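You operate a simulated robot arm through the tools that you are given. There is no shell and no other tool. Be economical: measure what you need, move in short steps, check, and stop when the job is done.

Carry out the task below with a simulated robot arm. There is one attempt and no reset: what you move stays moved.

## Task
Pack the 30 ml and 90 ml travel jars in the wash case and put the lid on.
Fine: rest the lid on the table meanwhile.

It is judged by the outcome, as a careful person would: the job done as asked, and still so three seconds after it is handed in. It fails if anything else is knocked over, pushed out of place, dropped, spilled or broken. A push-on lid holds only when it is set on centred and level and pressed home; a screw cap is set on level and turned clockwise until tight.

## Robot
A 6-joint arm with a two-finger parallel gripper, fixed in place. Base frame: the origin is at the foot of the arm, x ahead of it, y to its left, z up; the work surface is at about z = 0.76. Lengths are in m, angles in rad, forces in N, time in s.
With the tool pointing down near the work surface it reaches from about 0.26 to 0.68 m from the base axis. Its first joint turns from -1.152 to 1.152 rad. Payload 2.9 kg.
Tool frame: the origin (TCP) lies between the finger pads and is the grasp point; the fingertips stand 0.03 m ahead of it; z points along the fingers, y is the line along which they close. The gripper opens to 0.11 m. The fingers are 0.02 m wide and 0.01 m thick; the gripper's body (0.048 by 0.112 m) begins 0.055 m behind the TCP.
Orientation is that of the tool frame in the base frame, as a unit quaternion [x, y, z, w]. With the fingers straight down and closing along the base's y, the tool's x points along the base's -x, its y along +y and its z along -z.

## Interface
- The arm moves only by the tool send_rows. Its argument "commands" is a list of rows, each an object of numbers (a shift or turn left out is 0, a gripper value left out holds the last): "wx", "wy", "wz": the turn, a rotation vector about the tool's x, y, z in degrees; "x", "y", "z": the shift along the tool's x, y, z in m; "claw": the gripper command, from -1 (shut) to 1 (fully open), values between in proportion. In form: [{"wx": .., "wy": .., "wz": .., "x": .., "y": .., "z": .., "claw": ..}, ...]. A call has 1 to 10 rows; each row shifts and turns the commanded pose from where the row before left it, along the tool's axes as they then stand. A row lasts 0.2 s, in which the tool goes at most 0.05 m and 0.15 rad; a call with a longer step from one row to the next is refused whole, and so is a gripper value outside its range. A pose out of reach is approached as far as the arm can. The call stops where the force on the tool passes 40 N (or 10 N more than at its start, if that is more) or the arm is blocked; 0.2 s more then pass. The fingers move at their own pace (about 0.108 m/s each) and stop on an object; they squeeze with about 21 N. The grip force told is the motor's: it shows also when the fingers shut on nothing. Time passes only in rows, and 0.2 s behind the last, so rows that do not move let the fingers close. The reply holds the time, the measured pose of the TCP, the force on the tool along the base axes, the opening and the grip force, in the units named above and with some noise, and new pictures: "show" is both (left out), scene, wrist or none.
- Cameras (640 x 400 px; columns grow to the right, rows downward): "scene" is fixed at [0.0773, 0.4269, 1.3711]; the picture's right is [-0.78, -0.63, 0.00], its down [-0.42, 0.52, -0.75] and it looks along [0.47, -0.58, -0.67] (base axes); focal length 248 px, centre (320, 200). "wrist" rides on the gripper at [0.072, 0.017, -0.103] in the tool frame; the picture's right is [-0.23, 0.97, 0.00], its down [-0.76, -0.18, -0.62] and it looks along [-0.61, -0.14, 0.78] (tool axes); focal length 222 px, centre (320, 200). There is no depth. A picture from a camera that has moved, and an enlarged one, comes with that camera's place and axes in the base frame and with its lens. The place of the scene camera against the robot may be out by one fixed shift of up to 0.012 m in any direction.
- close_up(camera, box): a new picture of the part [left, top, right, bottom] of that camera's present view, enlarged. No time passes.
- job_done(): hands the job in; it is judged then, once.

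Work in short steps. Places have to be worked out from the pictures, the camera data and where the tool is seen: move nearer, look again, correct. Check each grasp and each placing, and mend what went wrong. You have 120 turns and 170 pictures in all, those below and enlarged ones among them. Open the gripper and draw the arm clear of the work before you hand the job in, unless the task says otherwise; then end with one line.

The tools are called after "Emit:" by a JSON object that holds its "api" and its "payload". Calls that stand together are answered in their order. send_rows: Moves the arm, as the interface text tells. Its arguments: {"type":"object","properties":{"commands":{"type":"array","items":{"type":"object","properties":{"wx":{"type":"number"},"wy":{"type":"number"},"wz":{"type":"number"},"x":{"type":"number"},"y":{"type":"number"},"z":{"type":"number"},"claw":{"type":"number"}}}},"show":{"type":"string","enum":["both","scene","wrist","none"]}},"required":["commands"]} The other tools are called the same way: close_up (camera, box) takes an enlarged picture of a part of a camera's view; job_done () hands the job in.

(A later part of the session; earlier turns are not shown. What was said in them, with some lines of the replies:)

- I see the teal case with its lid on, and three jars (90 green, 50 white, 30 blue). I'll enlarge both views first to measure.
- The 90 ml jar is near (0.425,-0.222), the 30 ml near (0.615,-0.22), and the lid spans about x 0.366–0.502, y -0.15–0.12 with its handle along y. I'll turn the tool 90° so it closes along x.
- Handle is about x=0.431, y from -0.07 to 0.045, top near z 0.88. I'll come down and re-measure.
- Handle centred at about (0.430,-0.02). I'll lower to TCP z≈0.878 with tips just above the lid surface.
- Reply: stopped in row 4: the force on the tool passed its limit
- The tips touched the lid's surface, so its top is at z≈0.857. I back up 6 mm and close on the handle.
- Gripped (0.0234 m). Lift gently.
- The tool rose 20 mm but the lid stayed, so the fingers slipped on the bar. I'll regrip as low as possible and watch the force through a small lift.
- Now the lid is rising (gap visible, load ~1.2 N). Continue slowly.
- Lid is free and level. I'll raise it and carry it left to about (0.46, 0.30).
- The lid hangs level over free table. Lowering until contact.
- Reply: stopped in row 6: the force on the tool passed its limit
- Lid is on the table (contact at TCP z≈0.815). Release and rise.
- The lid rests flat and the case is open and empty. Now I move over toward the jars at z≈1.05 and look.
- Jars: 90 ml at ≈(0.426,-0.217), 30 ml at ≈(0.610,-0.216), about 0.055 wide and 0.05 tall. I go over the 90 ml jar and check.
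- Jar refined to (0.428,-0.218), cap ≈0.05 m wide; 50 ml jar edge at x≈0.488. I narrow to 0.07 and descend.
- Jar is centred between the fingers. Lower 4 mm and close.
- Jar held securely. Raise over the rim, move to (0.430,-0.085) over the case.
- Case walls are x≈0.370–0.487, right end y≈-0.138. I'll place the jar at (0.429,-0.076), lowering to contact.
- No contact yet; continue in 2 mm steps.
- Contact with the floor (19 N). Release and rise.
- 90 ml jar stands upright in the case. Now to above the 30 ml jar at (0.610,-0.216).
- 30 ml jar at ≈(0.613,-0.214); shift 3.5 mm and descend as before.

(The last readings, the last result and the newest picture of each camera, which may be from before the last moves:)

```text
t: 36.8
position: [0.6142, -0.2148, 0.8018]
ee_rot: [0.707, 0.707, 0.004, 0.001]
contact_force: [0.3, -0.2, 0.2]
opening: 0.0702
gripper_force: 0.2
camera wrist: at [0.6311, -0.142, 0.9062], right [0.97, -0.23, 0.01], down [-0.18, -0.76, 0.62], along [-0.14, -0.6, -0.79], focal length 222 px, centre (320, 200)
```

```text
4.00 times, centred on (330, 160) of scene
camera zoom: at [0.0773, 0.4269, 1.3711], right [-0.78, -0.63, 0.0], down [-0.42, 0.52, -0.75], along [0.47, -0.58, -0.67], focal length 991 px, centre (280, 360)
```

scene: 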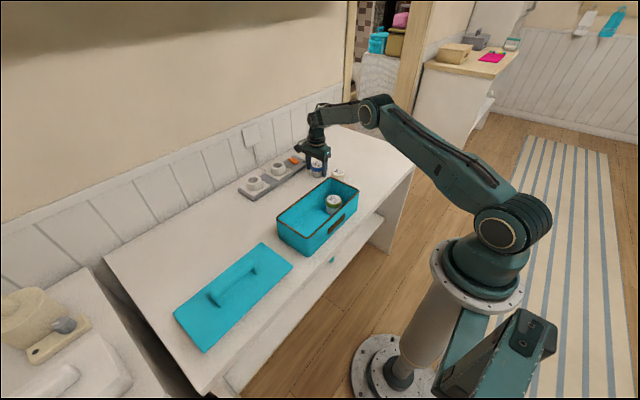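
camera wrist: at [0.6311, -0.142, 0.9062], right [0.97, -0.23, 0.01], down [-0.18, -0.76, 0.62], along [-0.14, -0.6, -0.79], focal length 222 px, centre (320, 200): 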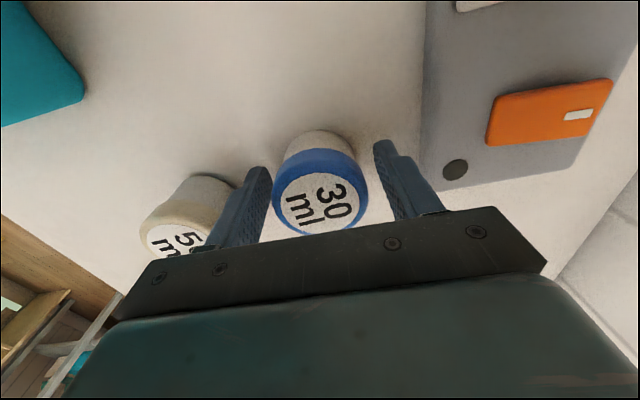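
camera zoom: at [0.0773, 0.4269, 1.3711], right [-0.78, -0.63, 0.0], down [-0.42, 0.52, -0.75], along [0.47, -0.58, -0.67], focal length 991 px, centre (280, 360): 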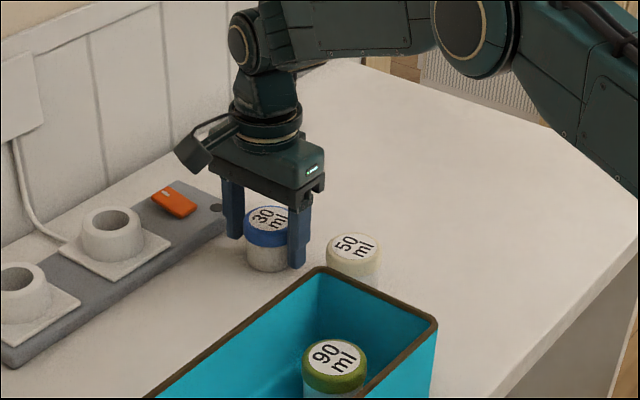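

Centred between the fingers, clear of the 50 ml jar. Close and lift.

Emit:
{"api": "send_rows", "payload": {"commands": [{"z": 0.003, "x": 0.002}, {"claw": -1}, {}, {}, {}], "show": "none"}}

Emit:
{"api": "send_rows", "payload": {"commands": [{"z": -0.01}, {"z": -0.02}, {"z": -0.04}, {"z": -0.04}, {"z": -0.04}, {}]}}

```text
t: 38.0
position: [0.613, -0.2107, 0.7993]
ee_rot: [0.707, 0.707, 0.003, 0.001]
contact_force: [1.1, 0.6, 3.2]
opening: 0.055
gripper_force: 20.7
```

```text
t: 39.4
position: [0.6123, -0.211, 0.9499]
ee_rot: [0.707, 0.707, 0.004, 0.001]
contact_force: [1.2, 0.2, -0.2]
opening: 0.0552
gripper_force: 21.6
camera wrist: at [0.6302, -0.139, 1.0543], right [0.97, -0.23, 0.01], down [-0.18, -0.76, 0.62], along [-0.14, -0.6, -0.79], focal length 222 px, centre (320, 200)
```

scene: 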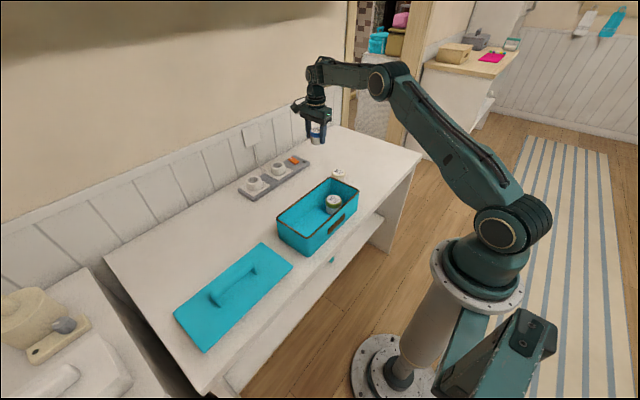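
wrist: 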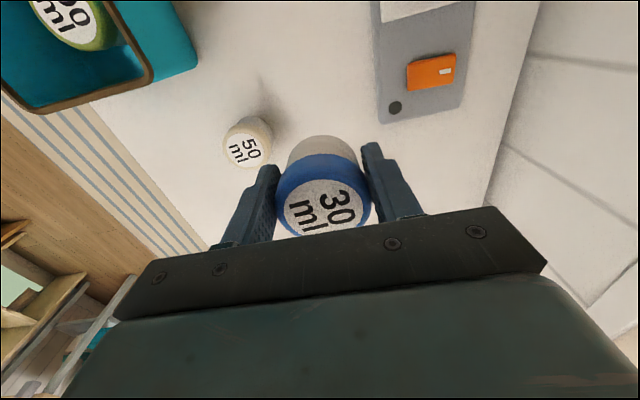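

30 ml jar held. Carry it over the case to (0.430, 0.035).

Emit:
{"api": "send_rows", "payload": {"commands": [{"y": -0.03, "x": 0.035}, {"y": -0.03, "x": 0.035}, {"y": -0.03, "x": 0.035}, {"y": -0.03, "x": 0.035}, {"y": -0.03, "x": 0.035}, {"y": -0.03, "x": 0.035}, {"y": -0.002, "x": 0.036}, {}]}}

Emit:
{"api": "close_up", "payload": {"camera": "scene", "box": [260, 110, 380, 260]}}

```text
t: 41.2
position: [0.4315, 0.0359, 0.9488]
ee_rot: [0.707, 0.707, 0.004, 0.001]
contact_force: [0.2, -0.3, -1.3]
opening: 0.0547
gripper_force: 21.2
camera wrist: at [0.4476, 0.1081, 1.0524], right [0.97, -0.23, 0.01], down [-0.18, -0.76, 0.62], along [-0.14, -0.6, -0.79], focal length 222 px, centre (320, 200)
```

scene: 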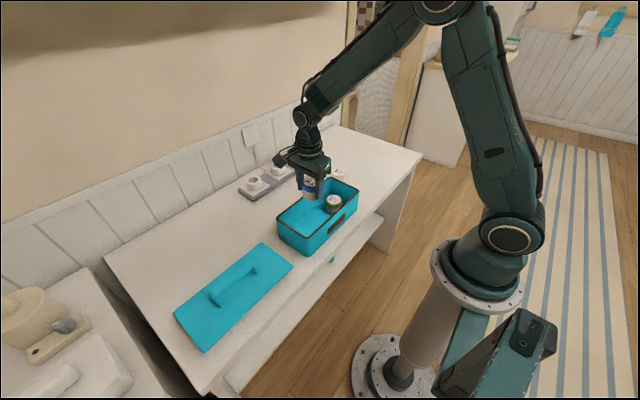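
wrist: 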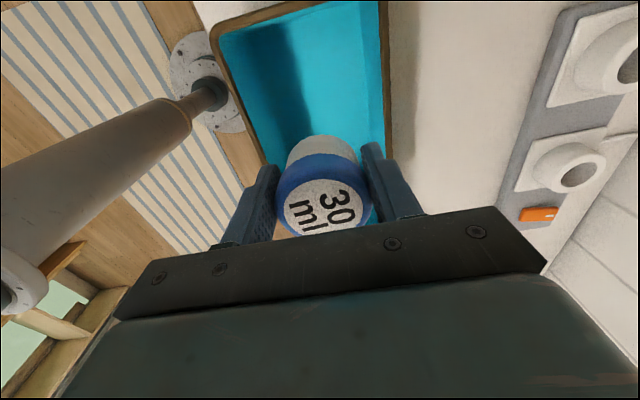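

```text
2.67 times, centred on (320, 185) of scene
camera zoom: at [0.0773, 0.4269, 1.3711], right [-0.78, -0.63, 0.0], down [-0.42, 0.52, -0.75], along [0.47, -0.58, -0.67], focal length 660 px, centre (320, 240)
```

zoom: 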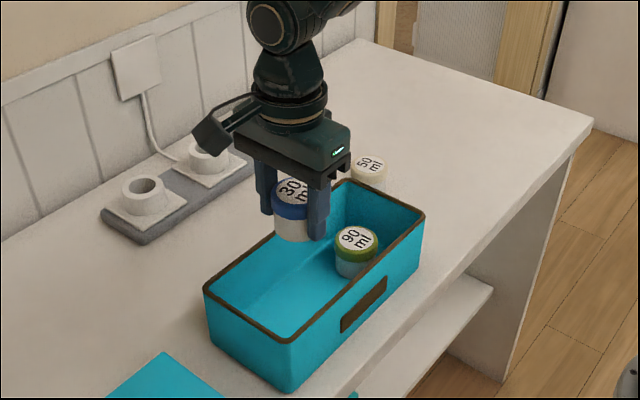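

Clear of everything; lowering the 30 ml jar to the case floor.

Emit:
{"api": "send_rows", "payload": {"commands": [{"z": 0.04}, {"z": 0.04}, {"z": 0.04}, {"z": 0.016}, {"z": 0.004}, {"z": 0.002}, {"z": 0.002}, {"z": 0.002}, {"z": 0.002}], "show": "wrist"}}

```text
t: 43.2
position: [0.4323, 0.0351, 0.8021]
ee_rot: [0.707, 0.707, 0.005, 0.001]
contact_force: [-4.5, 2.1, 19.1]
opening: 0.055
gripper_force: 21.7
camera wrist: at [0.4489, 0.1073, 0.9062], right [0.97, -0.23, 0.01], down [-0.18, -0.76, 0.62], along [-0.14, -0.6, -0.79], focal length 222 px, centre (320, 200)
```

wrist: 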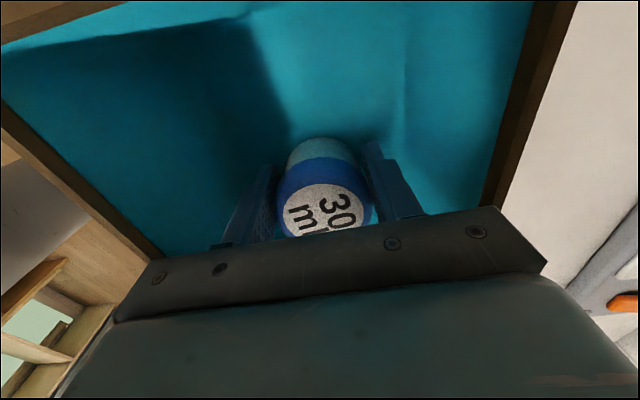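

Floor contact felt. Release and rise.

Emit:
{"api": "send_rows", "payload": {"commands": [{"z": -0.002, "claw": -0.7}, {"claw": 0.25}, {}, {"z": -0.03}, {"z": -0.04}, {"z": -0.05}, {"z": -0.05}, {"z": -0.03}, {}]}}

Emit:
{"api": "close_up", "payload": {"camera": "scene", "box": [260, 140, 380, 260]}}

```text
t: 45.2
position: [0.4311, 0.0344, 1.0028]
ee_rot: [0.707, 0.707, 0.003, 0.002]
contact_force: [0.0, 0.7, 0.4]
opening: 0.0688
gripper_force: 0.2
camera wrist: at [0.4485, 0.1067, 1.1074], right [0.97, -0.23, 0.01], down [-0.18, -0.76, 0.62], along [-0.14, -0.6, -0.79], focal length 222 px, centre (320, 200)
```

scene: 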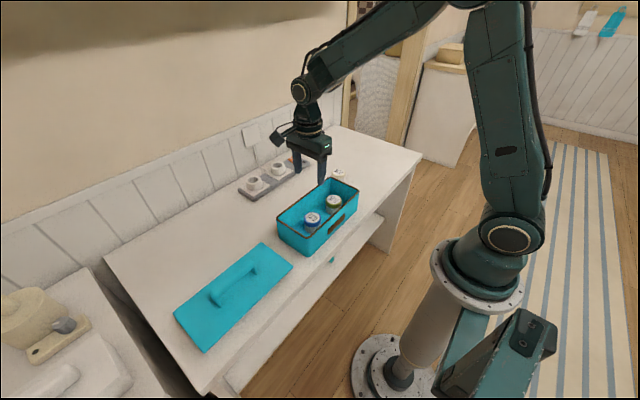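
wrist: 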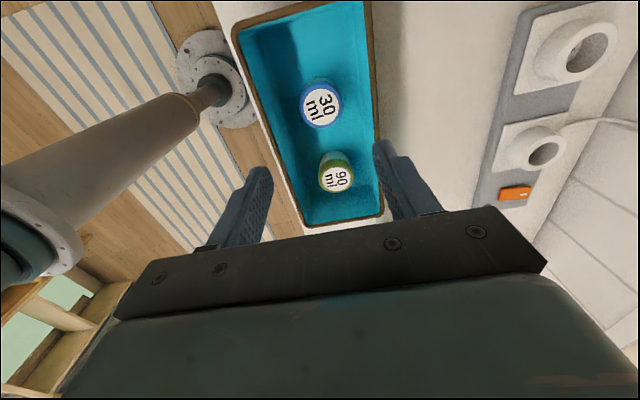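

```text
3.33 times, centred on (320, 200) of scene
camera zoom: at [0.0773, 0.4269, 1.3711], right [-0.78, -0.63, 0.0], down [-0.42, 0.52, -0.75], along [0.47, -0.58, -0.67], focal length 826 px, centre (320, 200)
```

zoom: 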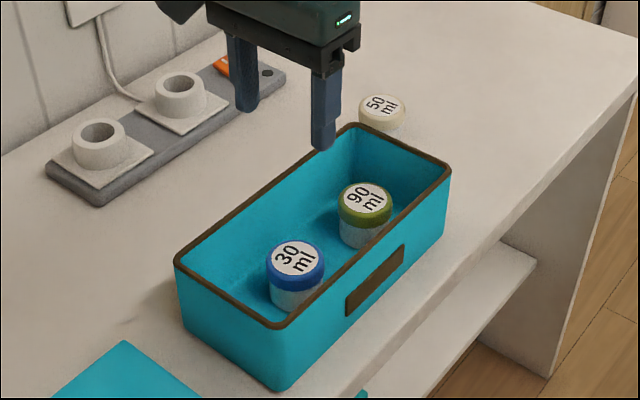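

Both jars stand upright in the case. Now go over the lid and re-measure its handle.

Emit:
{"api": "send_rows", "payload": {"commands": [{"x": 0.045, "z": -0.02}, {"x": 0.045, "z": -0.02}, {"x": 0.045, "y": 0.01}, {"x": 0.045, "y": 0.01}, {"x": 0.045, "y": 0.01}, {"x": 0.025}, {}]}}

Emit:
{"api": "close_up", "payload": {"camera": "scene", "box": [160, 220, 310, 360]}}

Emit:
{"api": "close_up", "payload": {"camera": "wrist", "box": [180, 0, 460, 200]}}

```text
t: 46.8
position: [0.4598, 0.2839, 1.0447]
ee_rot: [0.707, 0.707, 0.004, 0.002]
contact_force: [-0.7, 0.0, 0.5]
opening: 0.0688
gripper_force: 0.0
camera wrist: at [0.4772, 0.3561, 1.149], right [0.97, -0.23, 0.01], down [-0.18, -0.76, 0.62], along [-0.14, -0.6, -0.79], focal length 222 px, centre (320, 200)
```

scene: 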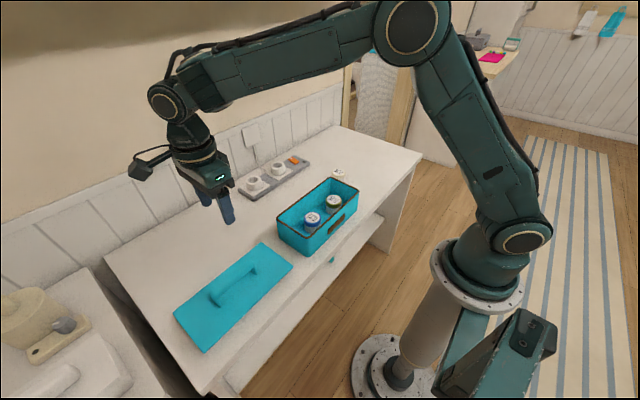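
wrist: 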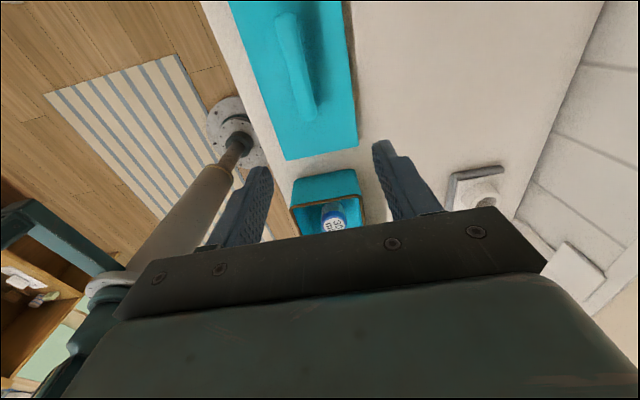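

```text
2.86 times, centred on (235, 290) of scene
camera zoom: at [0.0773, 0.4269, 1.3711], right [-0.78, -0.63, 0.0], down [-0.42, 0.52, -0.75], along [0.47, -0.58, -0.67], focal length 708 px, centre (563, -57)
```

zoom: 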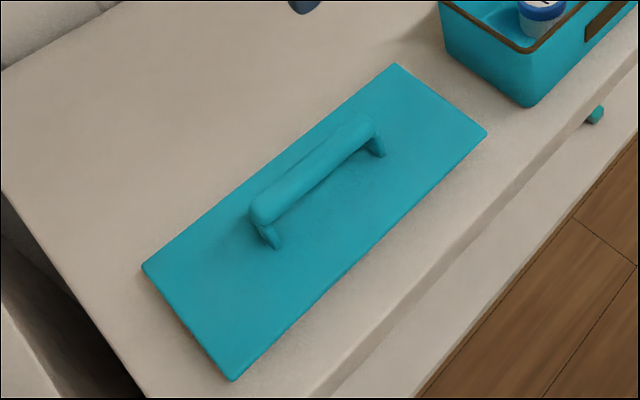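

```text
2.00 times, centred on (320, 100) of wrist
camera zoom: at [0.4772, 0.3561, 1.149], right [0.97, -0.23, 0.01], down [-0.18, -0.76, 0.62], along [-0.14, -0.6, -0.79], focal length 444 px, centre (320, 400)
```

zoom: 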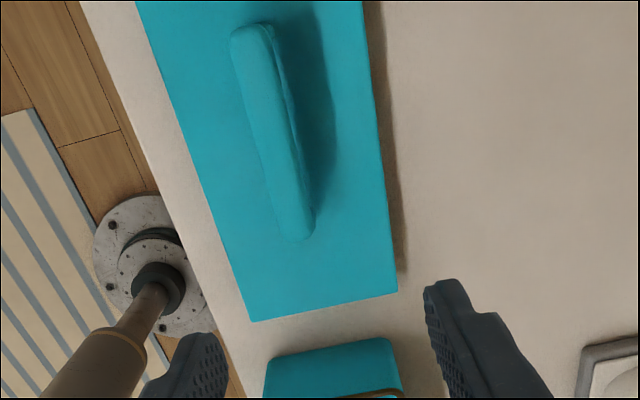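

Handle on the table lies at x≈0.440, y 0.264–0.371 (centre ≈0.318); the lid shifted ~2 cm on release. I'll grip at its centre this time; descend partway and check.

Emit:
{"api": "send_rows", "payload": {"commands": [{"y": -0.02, "x": 0.034}, {"z": 0.045}, {"z": 0.045}, {"z": 0.045}, {"z": 0.03}, {}]}}

Emit:
{"api": "close_up", "payload": {"camera": "scene", "box": [160, 190, 310, 360]}}

```text
t: 48.2
position: [0.4401, 0.3174, 0.8796]
ee_rot: [0.706, 0.708, 0.004, 0.002]
contact_force: [0.3, 0.0, 0.0]
opening: 0.069
gripper_force: 0.0
camera wrist: at [0.4573, 0.3898, 0.9837], right [0.97, -0.23, 0.01], down [-0.18, -0.76, 0.62], along [-0.14, -0.6, -0.79], focal length 222 px, centre (320, 200)
```

scene: 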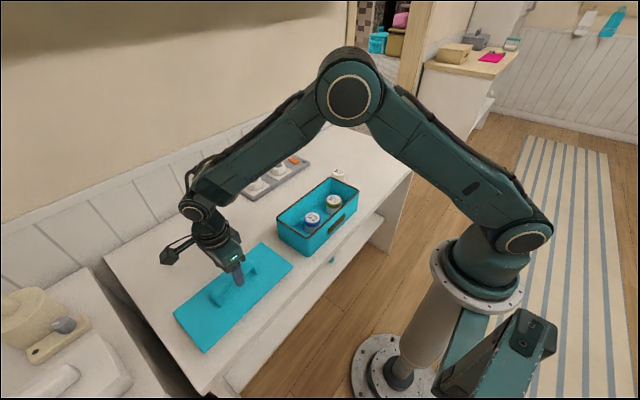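
wrist: 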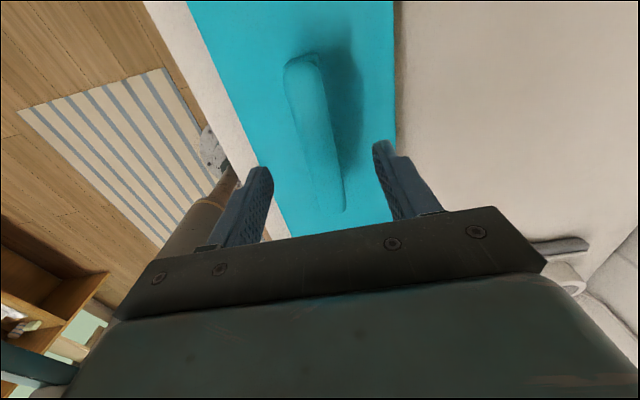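

```text
2.35 times, centred on (235, 275) of scene
camera zoom: at [0.0773, 0.4269, 1.3711], right [-0.78, -0.63, 0.0], down [-0.42, 0.52, -0.75], along [0.47, -0.58, -0.67], focal length 583 px, centre (520, 24)
```

zoom: 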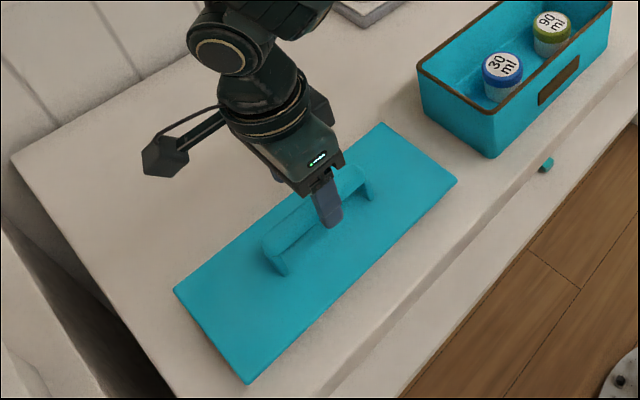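

Aligned (handle centre ≈(0.439,0.316)). Descend to touch the lid surface, then back off.

Emit:
{"api": "send_rows", "payload": {"commands": [{"z": 0.04}, {"z": 0.015}, {"z": 0.005}, {"z": 0.004}, {"z": 0.004}, {"z": 0.004}]}}

Emit:
{"api": "close_up", "payload": {"camera": "scene", "box": [160, 190, 310, 360]}}

```text
t: 49.5
position: [0.4427, 0.3178, 0.8166]
ee_rot: [0.707, 0.707, 0.004, 0.002]
contact_force: [-3.1, -2.3, 8.6]
opening: 0.07
gripper_force: 1.7
stopped in row 6: the force on the tool passed its limit (the readings are from after the stop); the commanded pose is now the measured one
camera wrist: at [0.4598, 0.3899, 0.9205], right [0.97, -0.23, 0.01], down [-0.18, -0.76, 0.62], along [-0.13, -0.6, -0.79], focal length 222 px, centre (320, 200)
```

scene: 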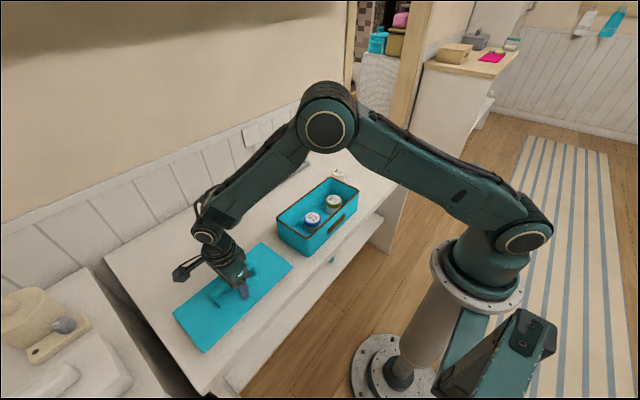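
wrist: 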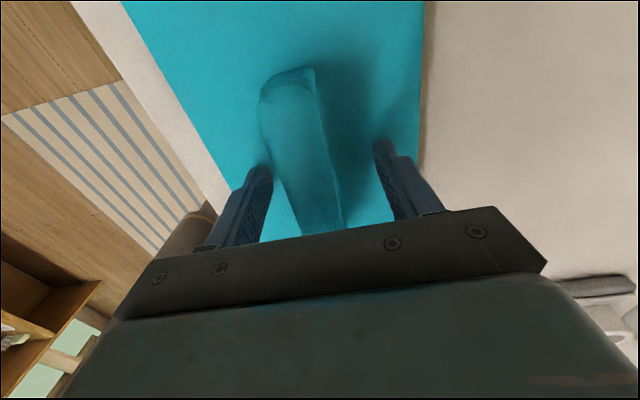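

```text
2.35 times, centred on (235, 275) of scene
camera zoom: at [0.0771, 0.4268, 1.3711], right [-0.78, -0.63, 0.0], down [-0.42, 0.52, -0.75], along [0.47, -0.58, -0.67], focal length 583 px, centre (520, 24)
```

zoom: 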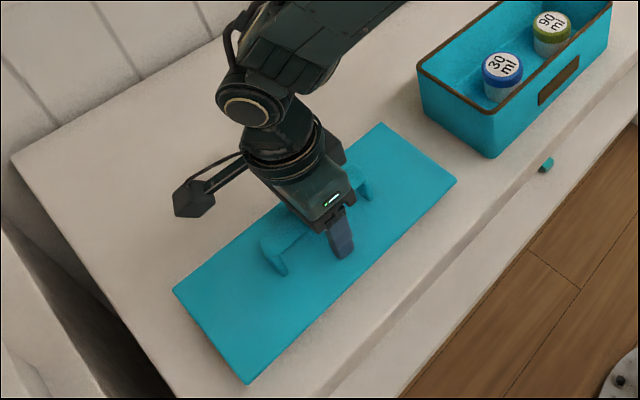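

Tips on the lid at TCP 0.8166. Back off 3 mm and close.

Emit:
{"api": "send_rows", "payload": {"commands": [{"z": -0.003}, {"claw": -1}, {}, {}, {}, {}], "show": "none"}}

Emit:
{"api": "send_rows", "payload": {"commands": [{"z": -0.005}, {"z": -0.01}, {"z": -0.02}, {}]}}

Emit:
{"api": "close_up", "payload": {"camera": "scene", "box": [160, 190, 310, 360]}}

```text
t: 50.9
position: [0.4429, 0.3189, 0.8191]
ee_rot: [0.707, 0.707, 0.006, 0.001]
contact_force: [-0.6, -0.1, -0.2]
opening: 0.0235
gripper_force: 21.1
```

```text
t: 51.9
position: [0.4426, 0.319, 0.8538]
ee_rot: [0.707, 0.707, 0.005, 0.001]
contact_force: [0.4, -0.5, -1.5]
opening: 0.0238
gripper_force: 21.2
camera wrist: at [0.4593, 0.3901, 0.9584], right [0.97, -0.23, 0.01], down [-0.18, -0.76, 0.62], along [-0.13, -0.6, -0.79], focal length 222 px, centre (320, 200)
```

scene: 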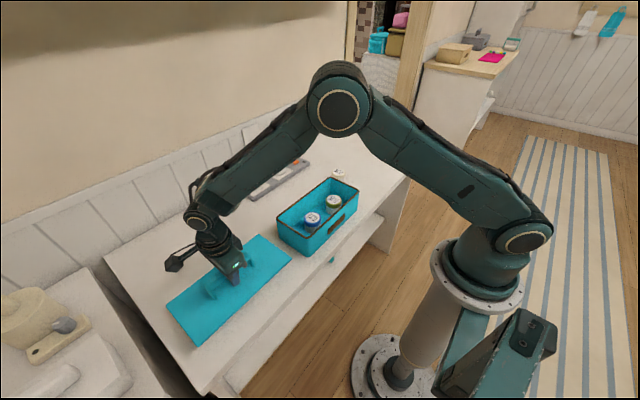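
wrist: 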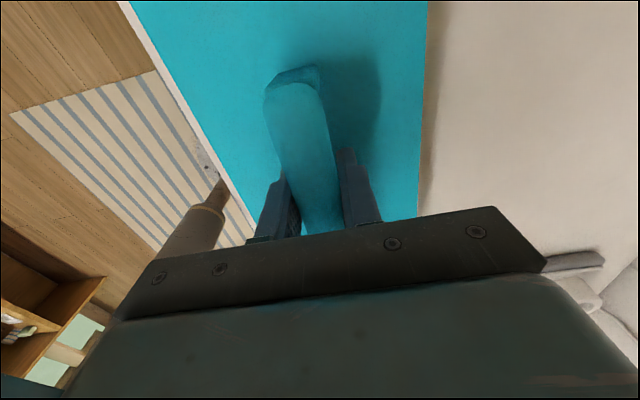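

```text
2.35 times, centred on (235, 275) of scene
camera zoom: at [0.0773, 0.4269, 1.3711], right [-0.78, -0.63, 0.0], down [-0.42, 0.52, -0.75], along [0.47, -0.58, -0.67], focal length 583 px, centre (520, 24)
```

zoom: 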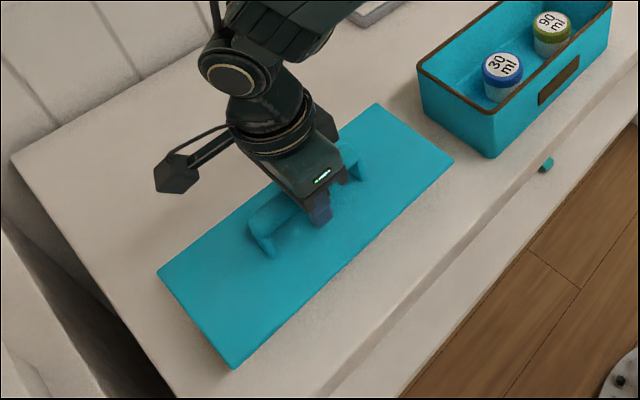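

Lid held at the handle's centre. Comparing handle position in the wrist images with the seated grip, it should seat at TCP ≈(0.4305,-0.0105,0.890). Raise, remove the small roll, and carry over the case.

Emit:
{"api": "send_rows", "payload": {"commands": [{"z": -0.04, "wx": 0.4}, {"z": -0.04}, {"z": -0.04}, {"x": -0.045}, {"x": -0.045}, {"x": -0.045}, {"x": -0.045}, {"x": -0.045}, {"x": -0.045}, {"x": -0.045, "y": -0.006}], "show": "none"}}

Emit:
{"api": "send_rows", "payload": {"commands": [{"x": -0.0145, "y": -0.006}, {}, {}]}}

Emit:
{"api": "close_up", "payload": {"camera": "scene", "box": [250, 130, 380, 260]}}

```text
t: 54.1
position: [0.4334, 0.0009, 0.9704]
ee_rot: [0.707, 0.707, 0.002, -0.001]
contact_force: [-0.1, -1.0, -1.5]
opening: 0.0236
gripper_force: 20.8
```

```text
t: 54.9
position: [0.4289, -0.0122, 0.9707]
ee_rot: [0.707, 0.707, 0.003, 0.0]
contact_force: [0.4, 0.1, -1.1]
opening: 0.0237
gripper_force: 20.9
camera wrist: at [0.4457, 0.0591, 1.0752], right [0.97, -0.23, 0.0], down [-0.18, -0.76, 0.62], along [-0.14, -0.6, -0.79], focal length 222 px, centre (320, 200)
```

scene: 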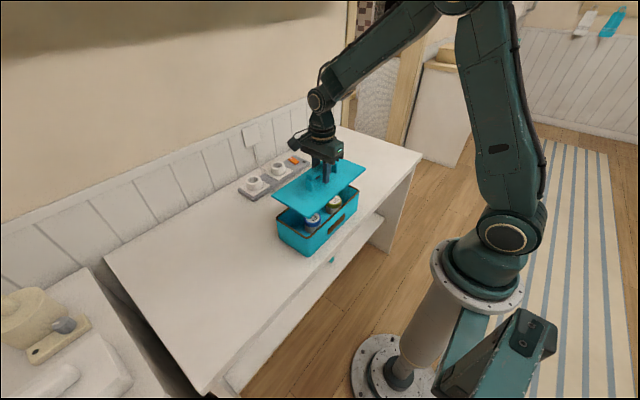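
wrist: 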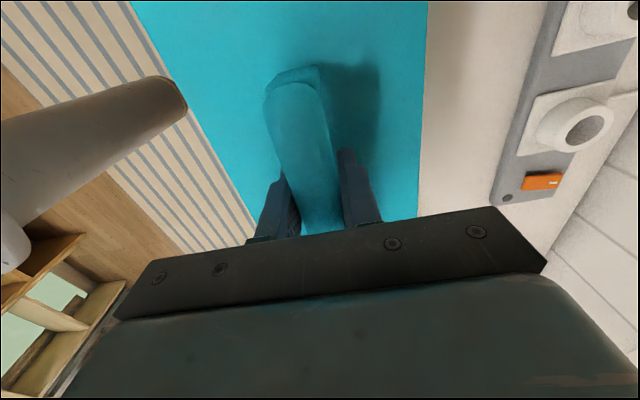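

```text
3.08 times, centred on (315, 195) of scene
camera zoom: at [0.0773, 0.4269, 1.3711], right [-0.78, -0.63, 0.0], down [-0.42, 0.52, -0.75], along [0.47, -0.58, -0.67], focal length 762 px, centre (335, 215)
```

zoom: 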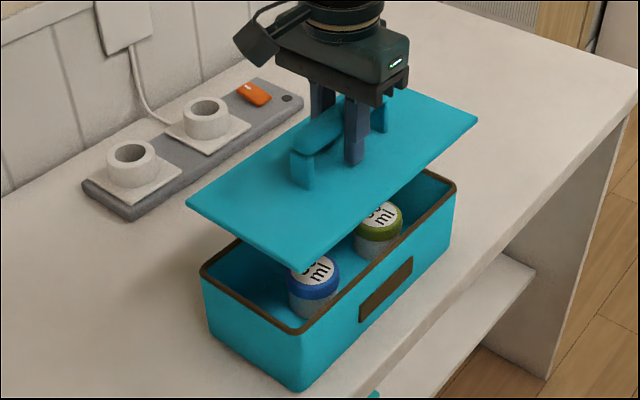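

Level and over the case. Lower to ~1.5 cm above seat and compare with the original lid corners in the same close-up.

Emit:
{"api": "send_rows", "payload": {"commands": [{"z": 0.03, "x": 0.0015, "y": 0.001}, {"z": 0.025}, {"z": 0.01}, {}, {}]}}

Emit:
{"api": "close_up", "payload": {"camera": "scene", "box": [260, 150, 380, 260]}}

```text
t: 56.1
position: [0.4311, -0.0095, 0.9071]
ee_rot: [0.707, 0.707, 0.003, 0.0]
contact_force: [0.9, 4.9, 6.6]
opening: 0.0238
gripper_force: 20.6
camera wrist: at [0.4492, 0.0615, 1.011], right [0.97, -0.23, 0.0], down [-0.18, -0.76, 0.62], along [-0.14, -0.6, -0.79], focal length 222 px, centre (320, 200)
```

scene: 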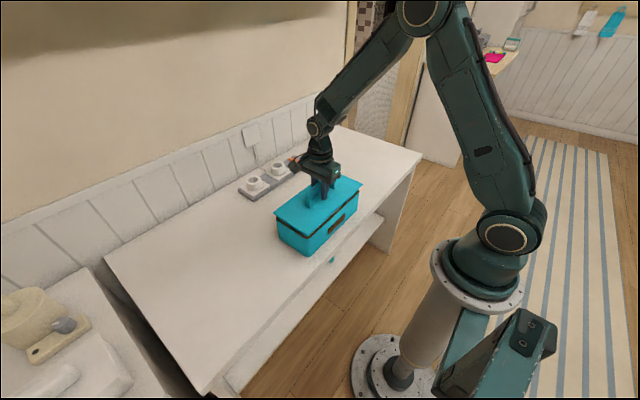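
wrist: 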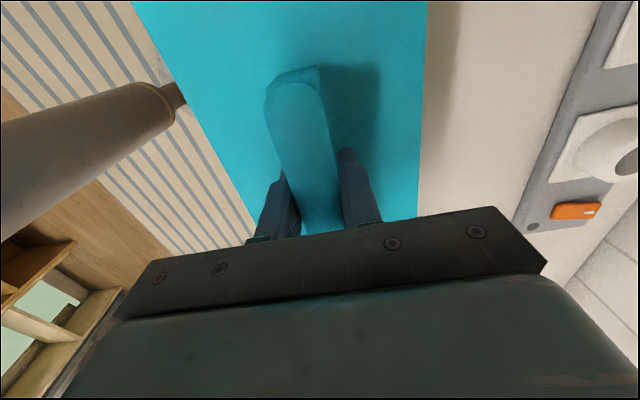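

```text
3.64 times, centred on (320, 205) of scene
camera zoom: at [0.0772, 0.4271, 1.371], right [-0.78, -0.63, 0.0], down [-0.42, 0.52, -0.75], along [0.47, -0.58, -0.67], focal length 901 px, centre (320, 182)
```

zoom: 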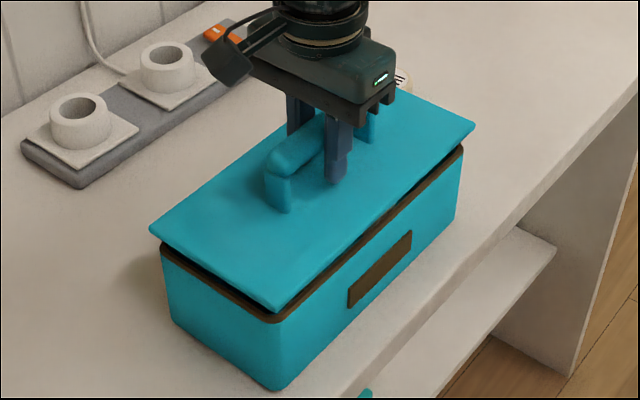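

Light contact already at 0.907 with a +y push: an edge is slightly off. Zoom into both ends to see.

Emit:
{"api": "close_up", "payload": {"camera": "scene", "box": [270, 195, 350, 260]}}

Emit:
{"api": "close_up", "payload": {"camera": "scene", "box": [320, 160, 380, 210]}}

```text
6.15 times, centred on (310, 228) of scene
camera zoom: at [0.0772, 0.4271, 1.371], right [-0.78, -0.63, 0.0], down [-0.42, 0.52, -0.75], along [0.47, -0.58, -0.67], focal length 1524 px, centre (382, 31)
```

zoom: 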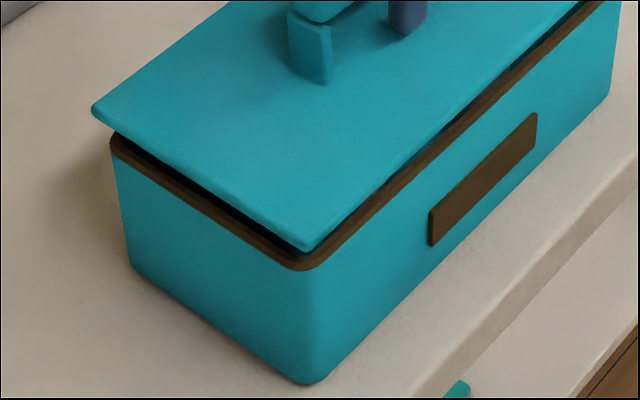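

```text
8.00 times, centred on (350, 185) of scene
camera zoom: at [0.0772, 0.4271, 1.371], right [-0.78, -0.63, 0.0], down [-0.42, 0.52, -0.75], along [0.47, -0.58, -0.67], focal length 1981 px, centre (80, 320)
```

zoom: 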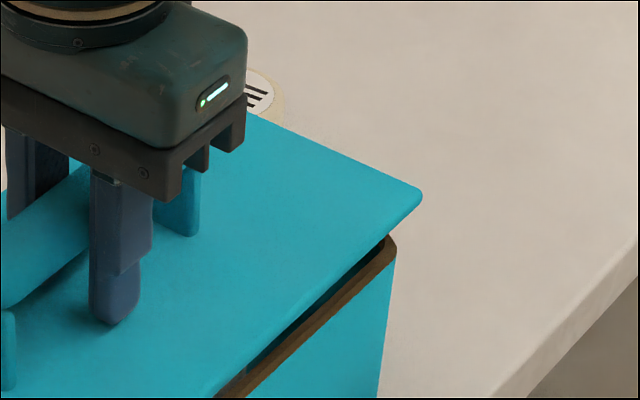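

The lid's 16 mm lip is just touching the rim; the overhang at the right end looks larger, so it's a few mm too far toward -y. Lift slightly, shift +y 4 mm, and try again gently.

Emit:
{"api": "send_rows", "payload": {"commands": [{"z": -0.005}, {"x": 0.004}, {"z": 0.004}, {"z": 0.002}, {}], "show": "none"}}

Emit:
{"api": "send_rows", "payload": {"commands": [{"z": 0.002}, {}], "show": "none"}}

Emit:
{"api": "close_up", "payload": {"camera": "scene", "box": [260, 150, 380, 260]}}

```text
t: 57.3
position: [0.4317, -0.0071, 0.9059]
ee_rot: [0.707, 0.707, 0.003, -0.002]
contact_force: [0.3, -0.7, -1.2]
opening: 0.0238
gripper_force: 21.2
```

```text
t: 57.9
position: [0.4316, -0.0066, 0.9039]
ee_rot: [0.707, 0.707, 0.003, 0.0]
contact_force: [-0.6, 0.1, -1.1]
opening: 0.0238
gripper_force: 21.4
```

```text
3.64 times, centred on (320, 205) of scene
camera zoom: at [0.0773, 0.4269, 1.3711], right [-0.78, -0.63, 0.0], down [-0.42, 0.52, -0.75], along [0.47, -0.58, -0.67], focal length 901 px, centre (320, 182)
```

zoom: 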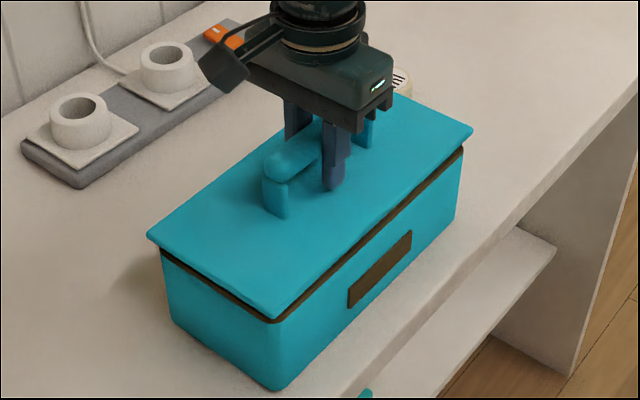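

Force-free at 0.904 now: the lip is entering. Continue down in small steps.

Emit:
{"api": "send_rows", "payload": {"commands": [{"z": 0.002}, {"z": 0.002}, {}], "show": "none"}}

Emit:
{"api": "send_rows", "payload": {"commands": [{"z": 0.002}, {"z": 0.002}, {}], "show": "none"}}

Emit:
{"api": "close_up", "payload": {"camera": "scene", "box": [260, 150, 380, 260]}}

```text
t: 58.7
position: [0.4309, -0.0063, 0.9001]
ee_rot: [0.708, 0.707, 0.003, 0.0]
contact_force: [-0.6, 0.2, -1.3]
opening: 0.0237
gripper_force: 21.0
```

```text
t: 59.5
position: [0.4324, -0.0064, 0.896]
ee_rot: [0.707, 0.707, 0.002, 0.0]
contact_force: [0.3, 0.3, -1.0]
opening: 0.0239
gripper_force: 20.9
```

```text
3.64 times, centred on (320, 205) of scene
camera zoom: at [0.0773, 0.4269, 1.3711], right [-0.78, -0.63, 0.0], down [-0.42, 0.52, -0.75], along [0.47, -0.58, -0.67], focal length 901 px, centre (320, 182)
```

zoom: 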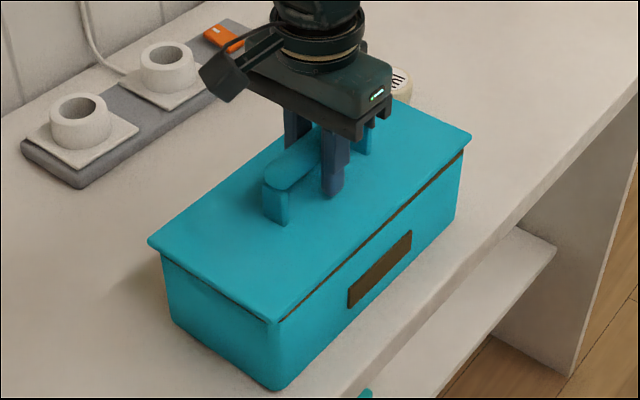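

Almost seated, no resistance yet. Keep pressing down.

Emit:
{"api": "send_rows", "payload": {"commands": [{"z": 0.002}, {"z": 0.002}, {"z": 0.002}, {}], "show": "none"}}

Emit:
{"api": "close_up", "payload": {"camera": "scene", "box": [260, 150, 380, 260]}}

```text
t: 60.5
position: [0.432, -0.0069, 0.8903]
ee_rot: [0.708, 0.706, 0.003, 0.001]
contact_force: [1.7, -6.3, 10.8]
opening: 0.0238
gripper_force: 20.5
```

```text
3.64 times, centred on (320, 205) of scene
camera zoom: at [0.0772, 0.4268, 1.3712], right [-0.78, -0.63, 0.0], down [-0.42, 0.52, -0.75], along [0.47, -0.58, -0.67], focal length 901 px, centre (320, 182)
```

zoom: 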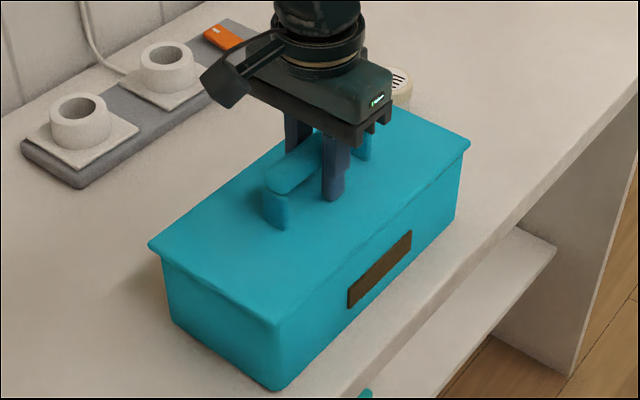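

Lid appears down, with a -6 N sideways force, so I ease 2 mm back toward -y, then press further.

Emit:
{"api": "send_rows", "payload": {"commands": [{"x": -0.002}, {}], "show": "none"}}

Emit:
{"api": "send_rows", "payload": {"commands": [{"z": 0.002}, {"z": 0.002}, {}], "show": "wrist"}}

Emit:
{"api": "close_up", "payload": {"camera": "scene", "box": [260, 150, 380, 260]}}

```text
t: 61.1
position: [0.433, -0.0075, 0.8898]
ee_rot: [0.707, 0.708, 0.005, 0.0]
contact_force: [3.8, 8.4, 15.6]
opening: 0.0236
gripper_force: 21.1
```

```text
t: 61.8
position: [0.432, -0.0083, 0.8882]
ee_rot: [0.707, 0.707, 0.004, 0.0]
contact_force: [-1.7, 1.2, 5.2]
opening: 0.0237
gripper_force: 21.2
stopped in row 3: the force on the tool passed its limit (the readings are from after the stop); the commanded pose is now the measured one
camera wrist: at [0.4485, 0.0637, 0.9922], right [0.97, -0.23, 0.0], down [-0.18, -0.76, 0.62], along [-0.14, -0.6, -0.79], focal length 222 px, centre (320, 200)
```

wrist: 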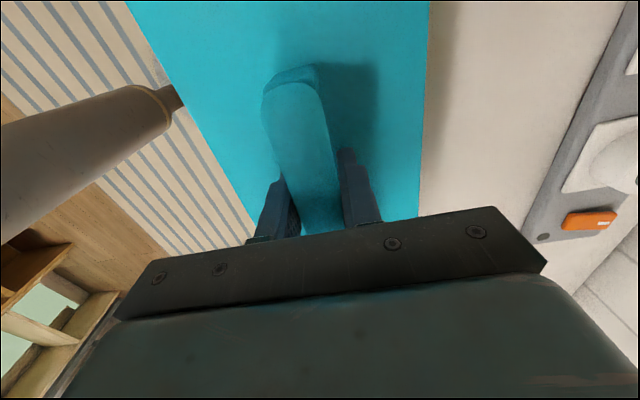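

```text
3.64 times, centred on (320, 205) of scene
camera zoom: at [0.0772, 0.4269, 1.3711], right [-0.78, -0.63, 0.0], down [-0.42, 0.52, -0.75], along [0.47, -0.58, -0.67], focal length 901 px, centre (320, 182)
```

zoom: 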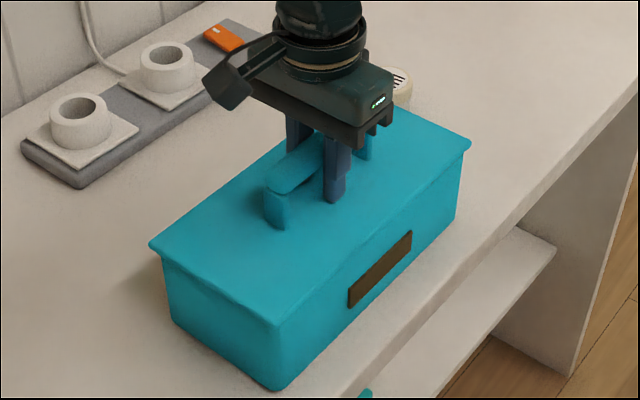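

Pressed to 40 N and the seam looks closed. I release, and press again with shut fingers on top of the handle's centre to make sure it's home.

Emit:
{"api": "send_rows", "payload": {"commands": [{"claw": -0.3}, {}, {"z": -0.03}, {"z": -0.03}, {"z": -0.02, "claw": -1}, {}, {}, {}], "show": "scene"}}

Emit:
{"api": "close_up", "payload": {"camera": "scene", "box": [270, 195, 350, 260]}}

Emit:
{"api": "close_up", "payload": {"camera": "scene", "box": [310, 160, 370, 210]}}

```text
t: 63.6
position: [0.4301, -0.008, 0.9679]
ee_rot: [0.707, 0.707, 0.004, 0.0]
contact_force: [0.2, 0.8, -0.3]
opening: 0.0
gripper_force: 21.4
```

scene: 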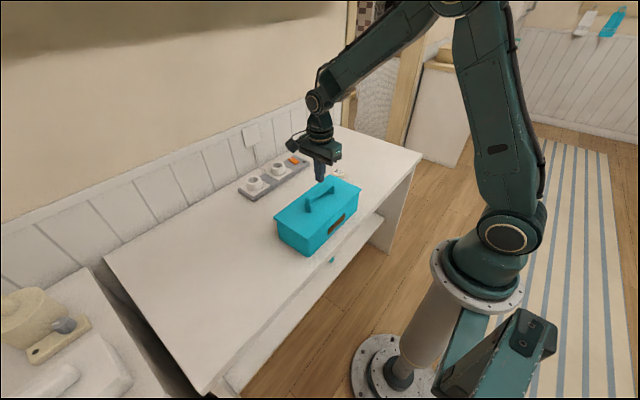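

```text
6.15 times, centred on (310, 228) of scene
camera zoom: at [0.0773, 0.4269, 1.3711], right [-0.78, -0.63, 0.0], down [-0.42, 0.52, -0.75], along [0.47, -0.58, -0.67], focal length 1524 px, centre (382, 31)
```

zoom: 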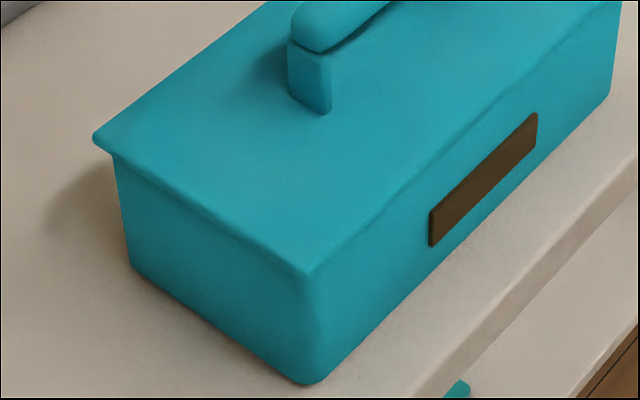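

```text
8.00 times, centred on (340, 185) of scene
camera zoom: at [0.0773, 0.4269, 1.3711], right [-0.78, -0.63, 0.0], down [-0.42, 0.52, -0.75], along [0.47, -0.58, -0.67], focal length 1981 px, centre (160, 320)
```

zoom: 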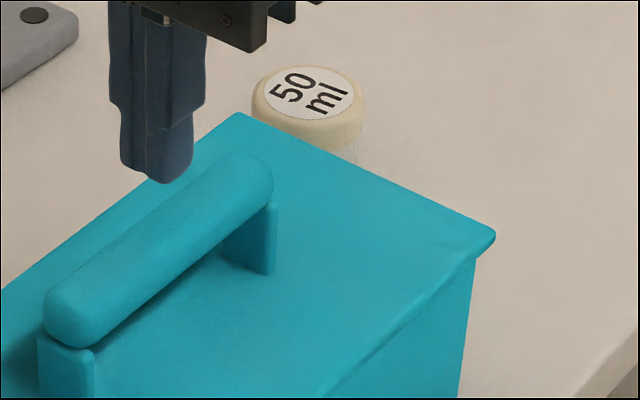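

No seam visible at either end. One confirming press on the handle top.

Emit:
{"api": "send_rows", "payload": {"commands": [{"z": 0.02, "y": 0.001}, {"z": 0.006}, {"z": 0.004}, {"z": 0.004}, {"z": 0.003}, {"z": 0.003}, {"z": 0.003}, {"z": 0.003}, {"z": 0.003}], "show": "none"}}

```text
t: 64.4
position: [0.4328, -0.007, 0.9423]
ee_rot: [0.707, 0.707, 0.004, 0.002]
contact_force: [-4.6, -0.2, 7.0]
opening: 0.0
gripper_force: 21.0
stopped in row 3: the force on the tool passed its limit (the readings are from after the stop); the commanded pose is now the measured one
```

Touched the handle top (z≈0.912); press slowly from here.

Emit:
{"api": "send_rows", "payload": {"commands": [{"z": 0.001}, {"z": 0.001}, {"z": 0.001}, {"z": 0.001}, {"z": 0.001}, {"z": 0.001}, {}], "show": "none"}}

Emit:
{"api": "send_rows", "payload": {"commands": [{"z": -0.04}, {"z": -0.05}, {"z": -0.05}, {"z": -0.05, "claw": 0.5}, {"x": -0.03}, {"x": -0.04}, {}, {}]}}

Emit:
{"api": "close_up", "payload": {"camera": "scene", "box": [230, 120, 400, 260]}}

```text
t: 65.0
position: [0.4334, -0.008, 0.9421]
ee_rot: [0.708, 0.706, 0.005, 0.002]
contact_force: [-4.6, -0.8, 6.7]
opening: 0.0
gripper_force: 21.3
stopped in row 3: the force on the tool passed its limit (the readings are from after the stop); the commanded pose is now the measured one
```

```text
t: 66.8
position: [0.4293, -0.0814, 1.1315]
ee_rot: [0.707, 0.707, 0.006, 0.003]
contact_force: [-0.3, 0.0, 0.0]
opening: 0.0826
gripper_force: 0.1
camera wrist: at [0.4471, -0.0088, 1.2367], right [0.97, -0.23, 0.01], down [-0.18, -0.76, 0.62], along [-0.13, -0.6, -0.79], focal length 222 px, centre (320, 200)
```

scene: 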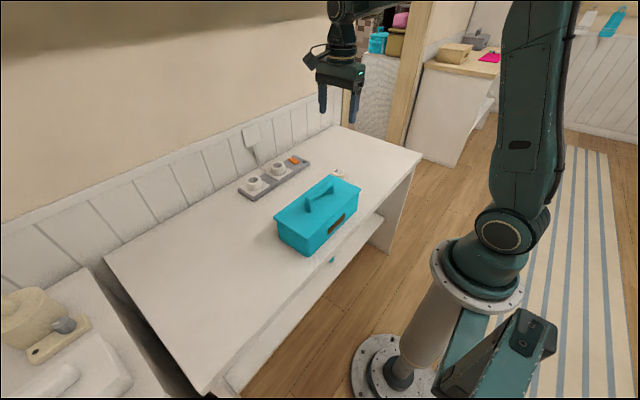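
wrist: 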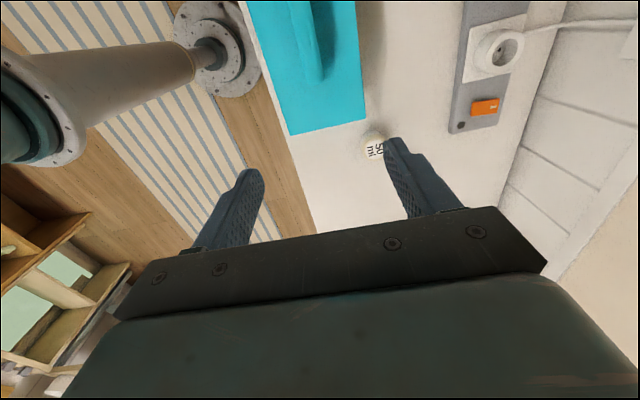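

```text
2.86 times, centred on (315, 190) of scene
camera zoom: at [0.0773, 0.4269, 1.3711], right [-0.78, -0.63, 0.0], down [-0.42, 0.52, -0.75], along [0.47, -0.58, -0.67], focal length 708 px, centre (334, 229)
```

zoom: 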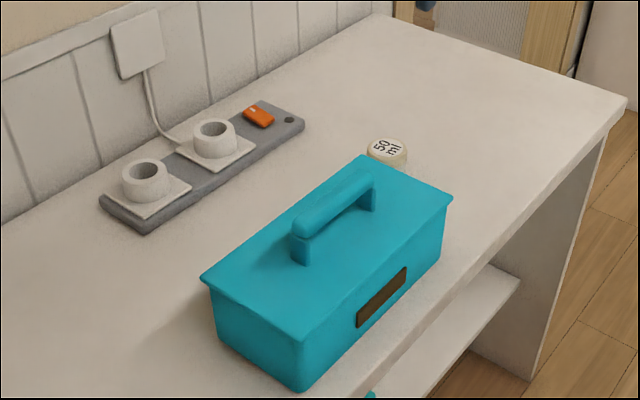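

The lid is level and pressed down with no gap, the case and the 50 ml jar haven't moved, and the gripper is open and clear of the work, so I'm handing in.

Emit:
{"api": "job_done", "payload": {}}

```text
The job is handed in.
```

The 30 ml and 90 ml jars are standing upright in the wash case and the lid is pressed on; the 50 ml jar stayed in place on the table.
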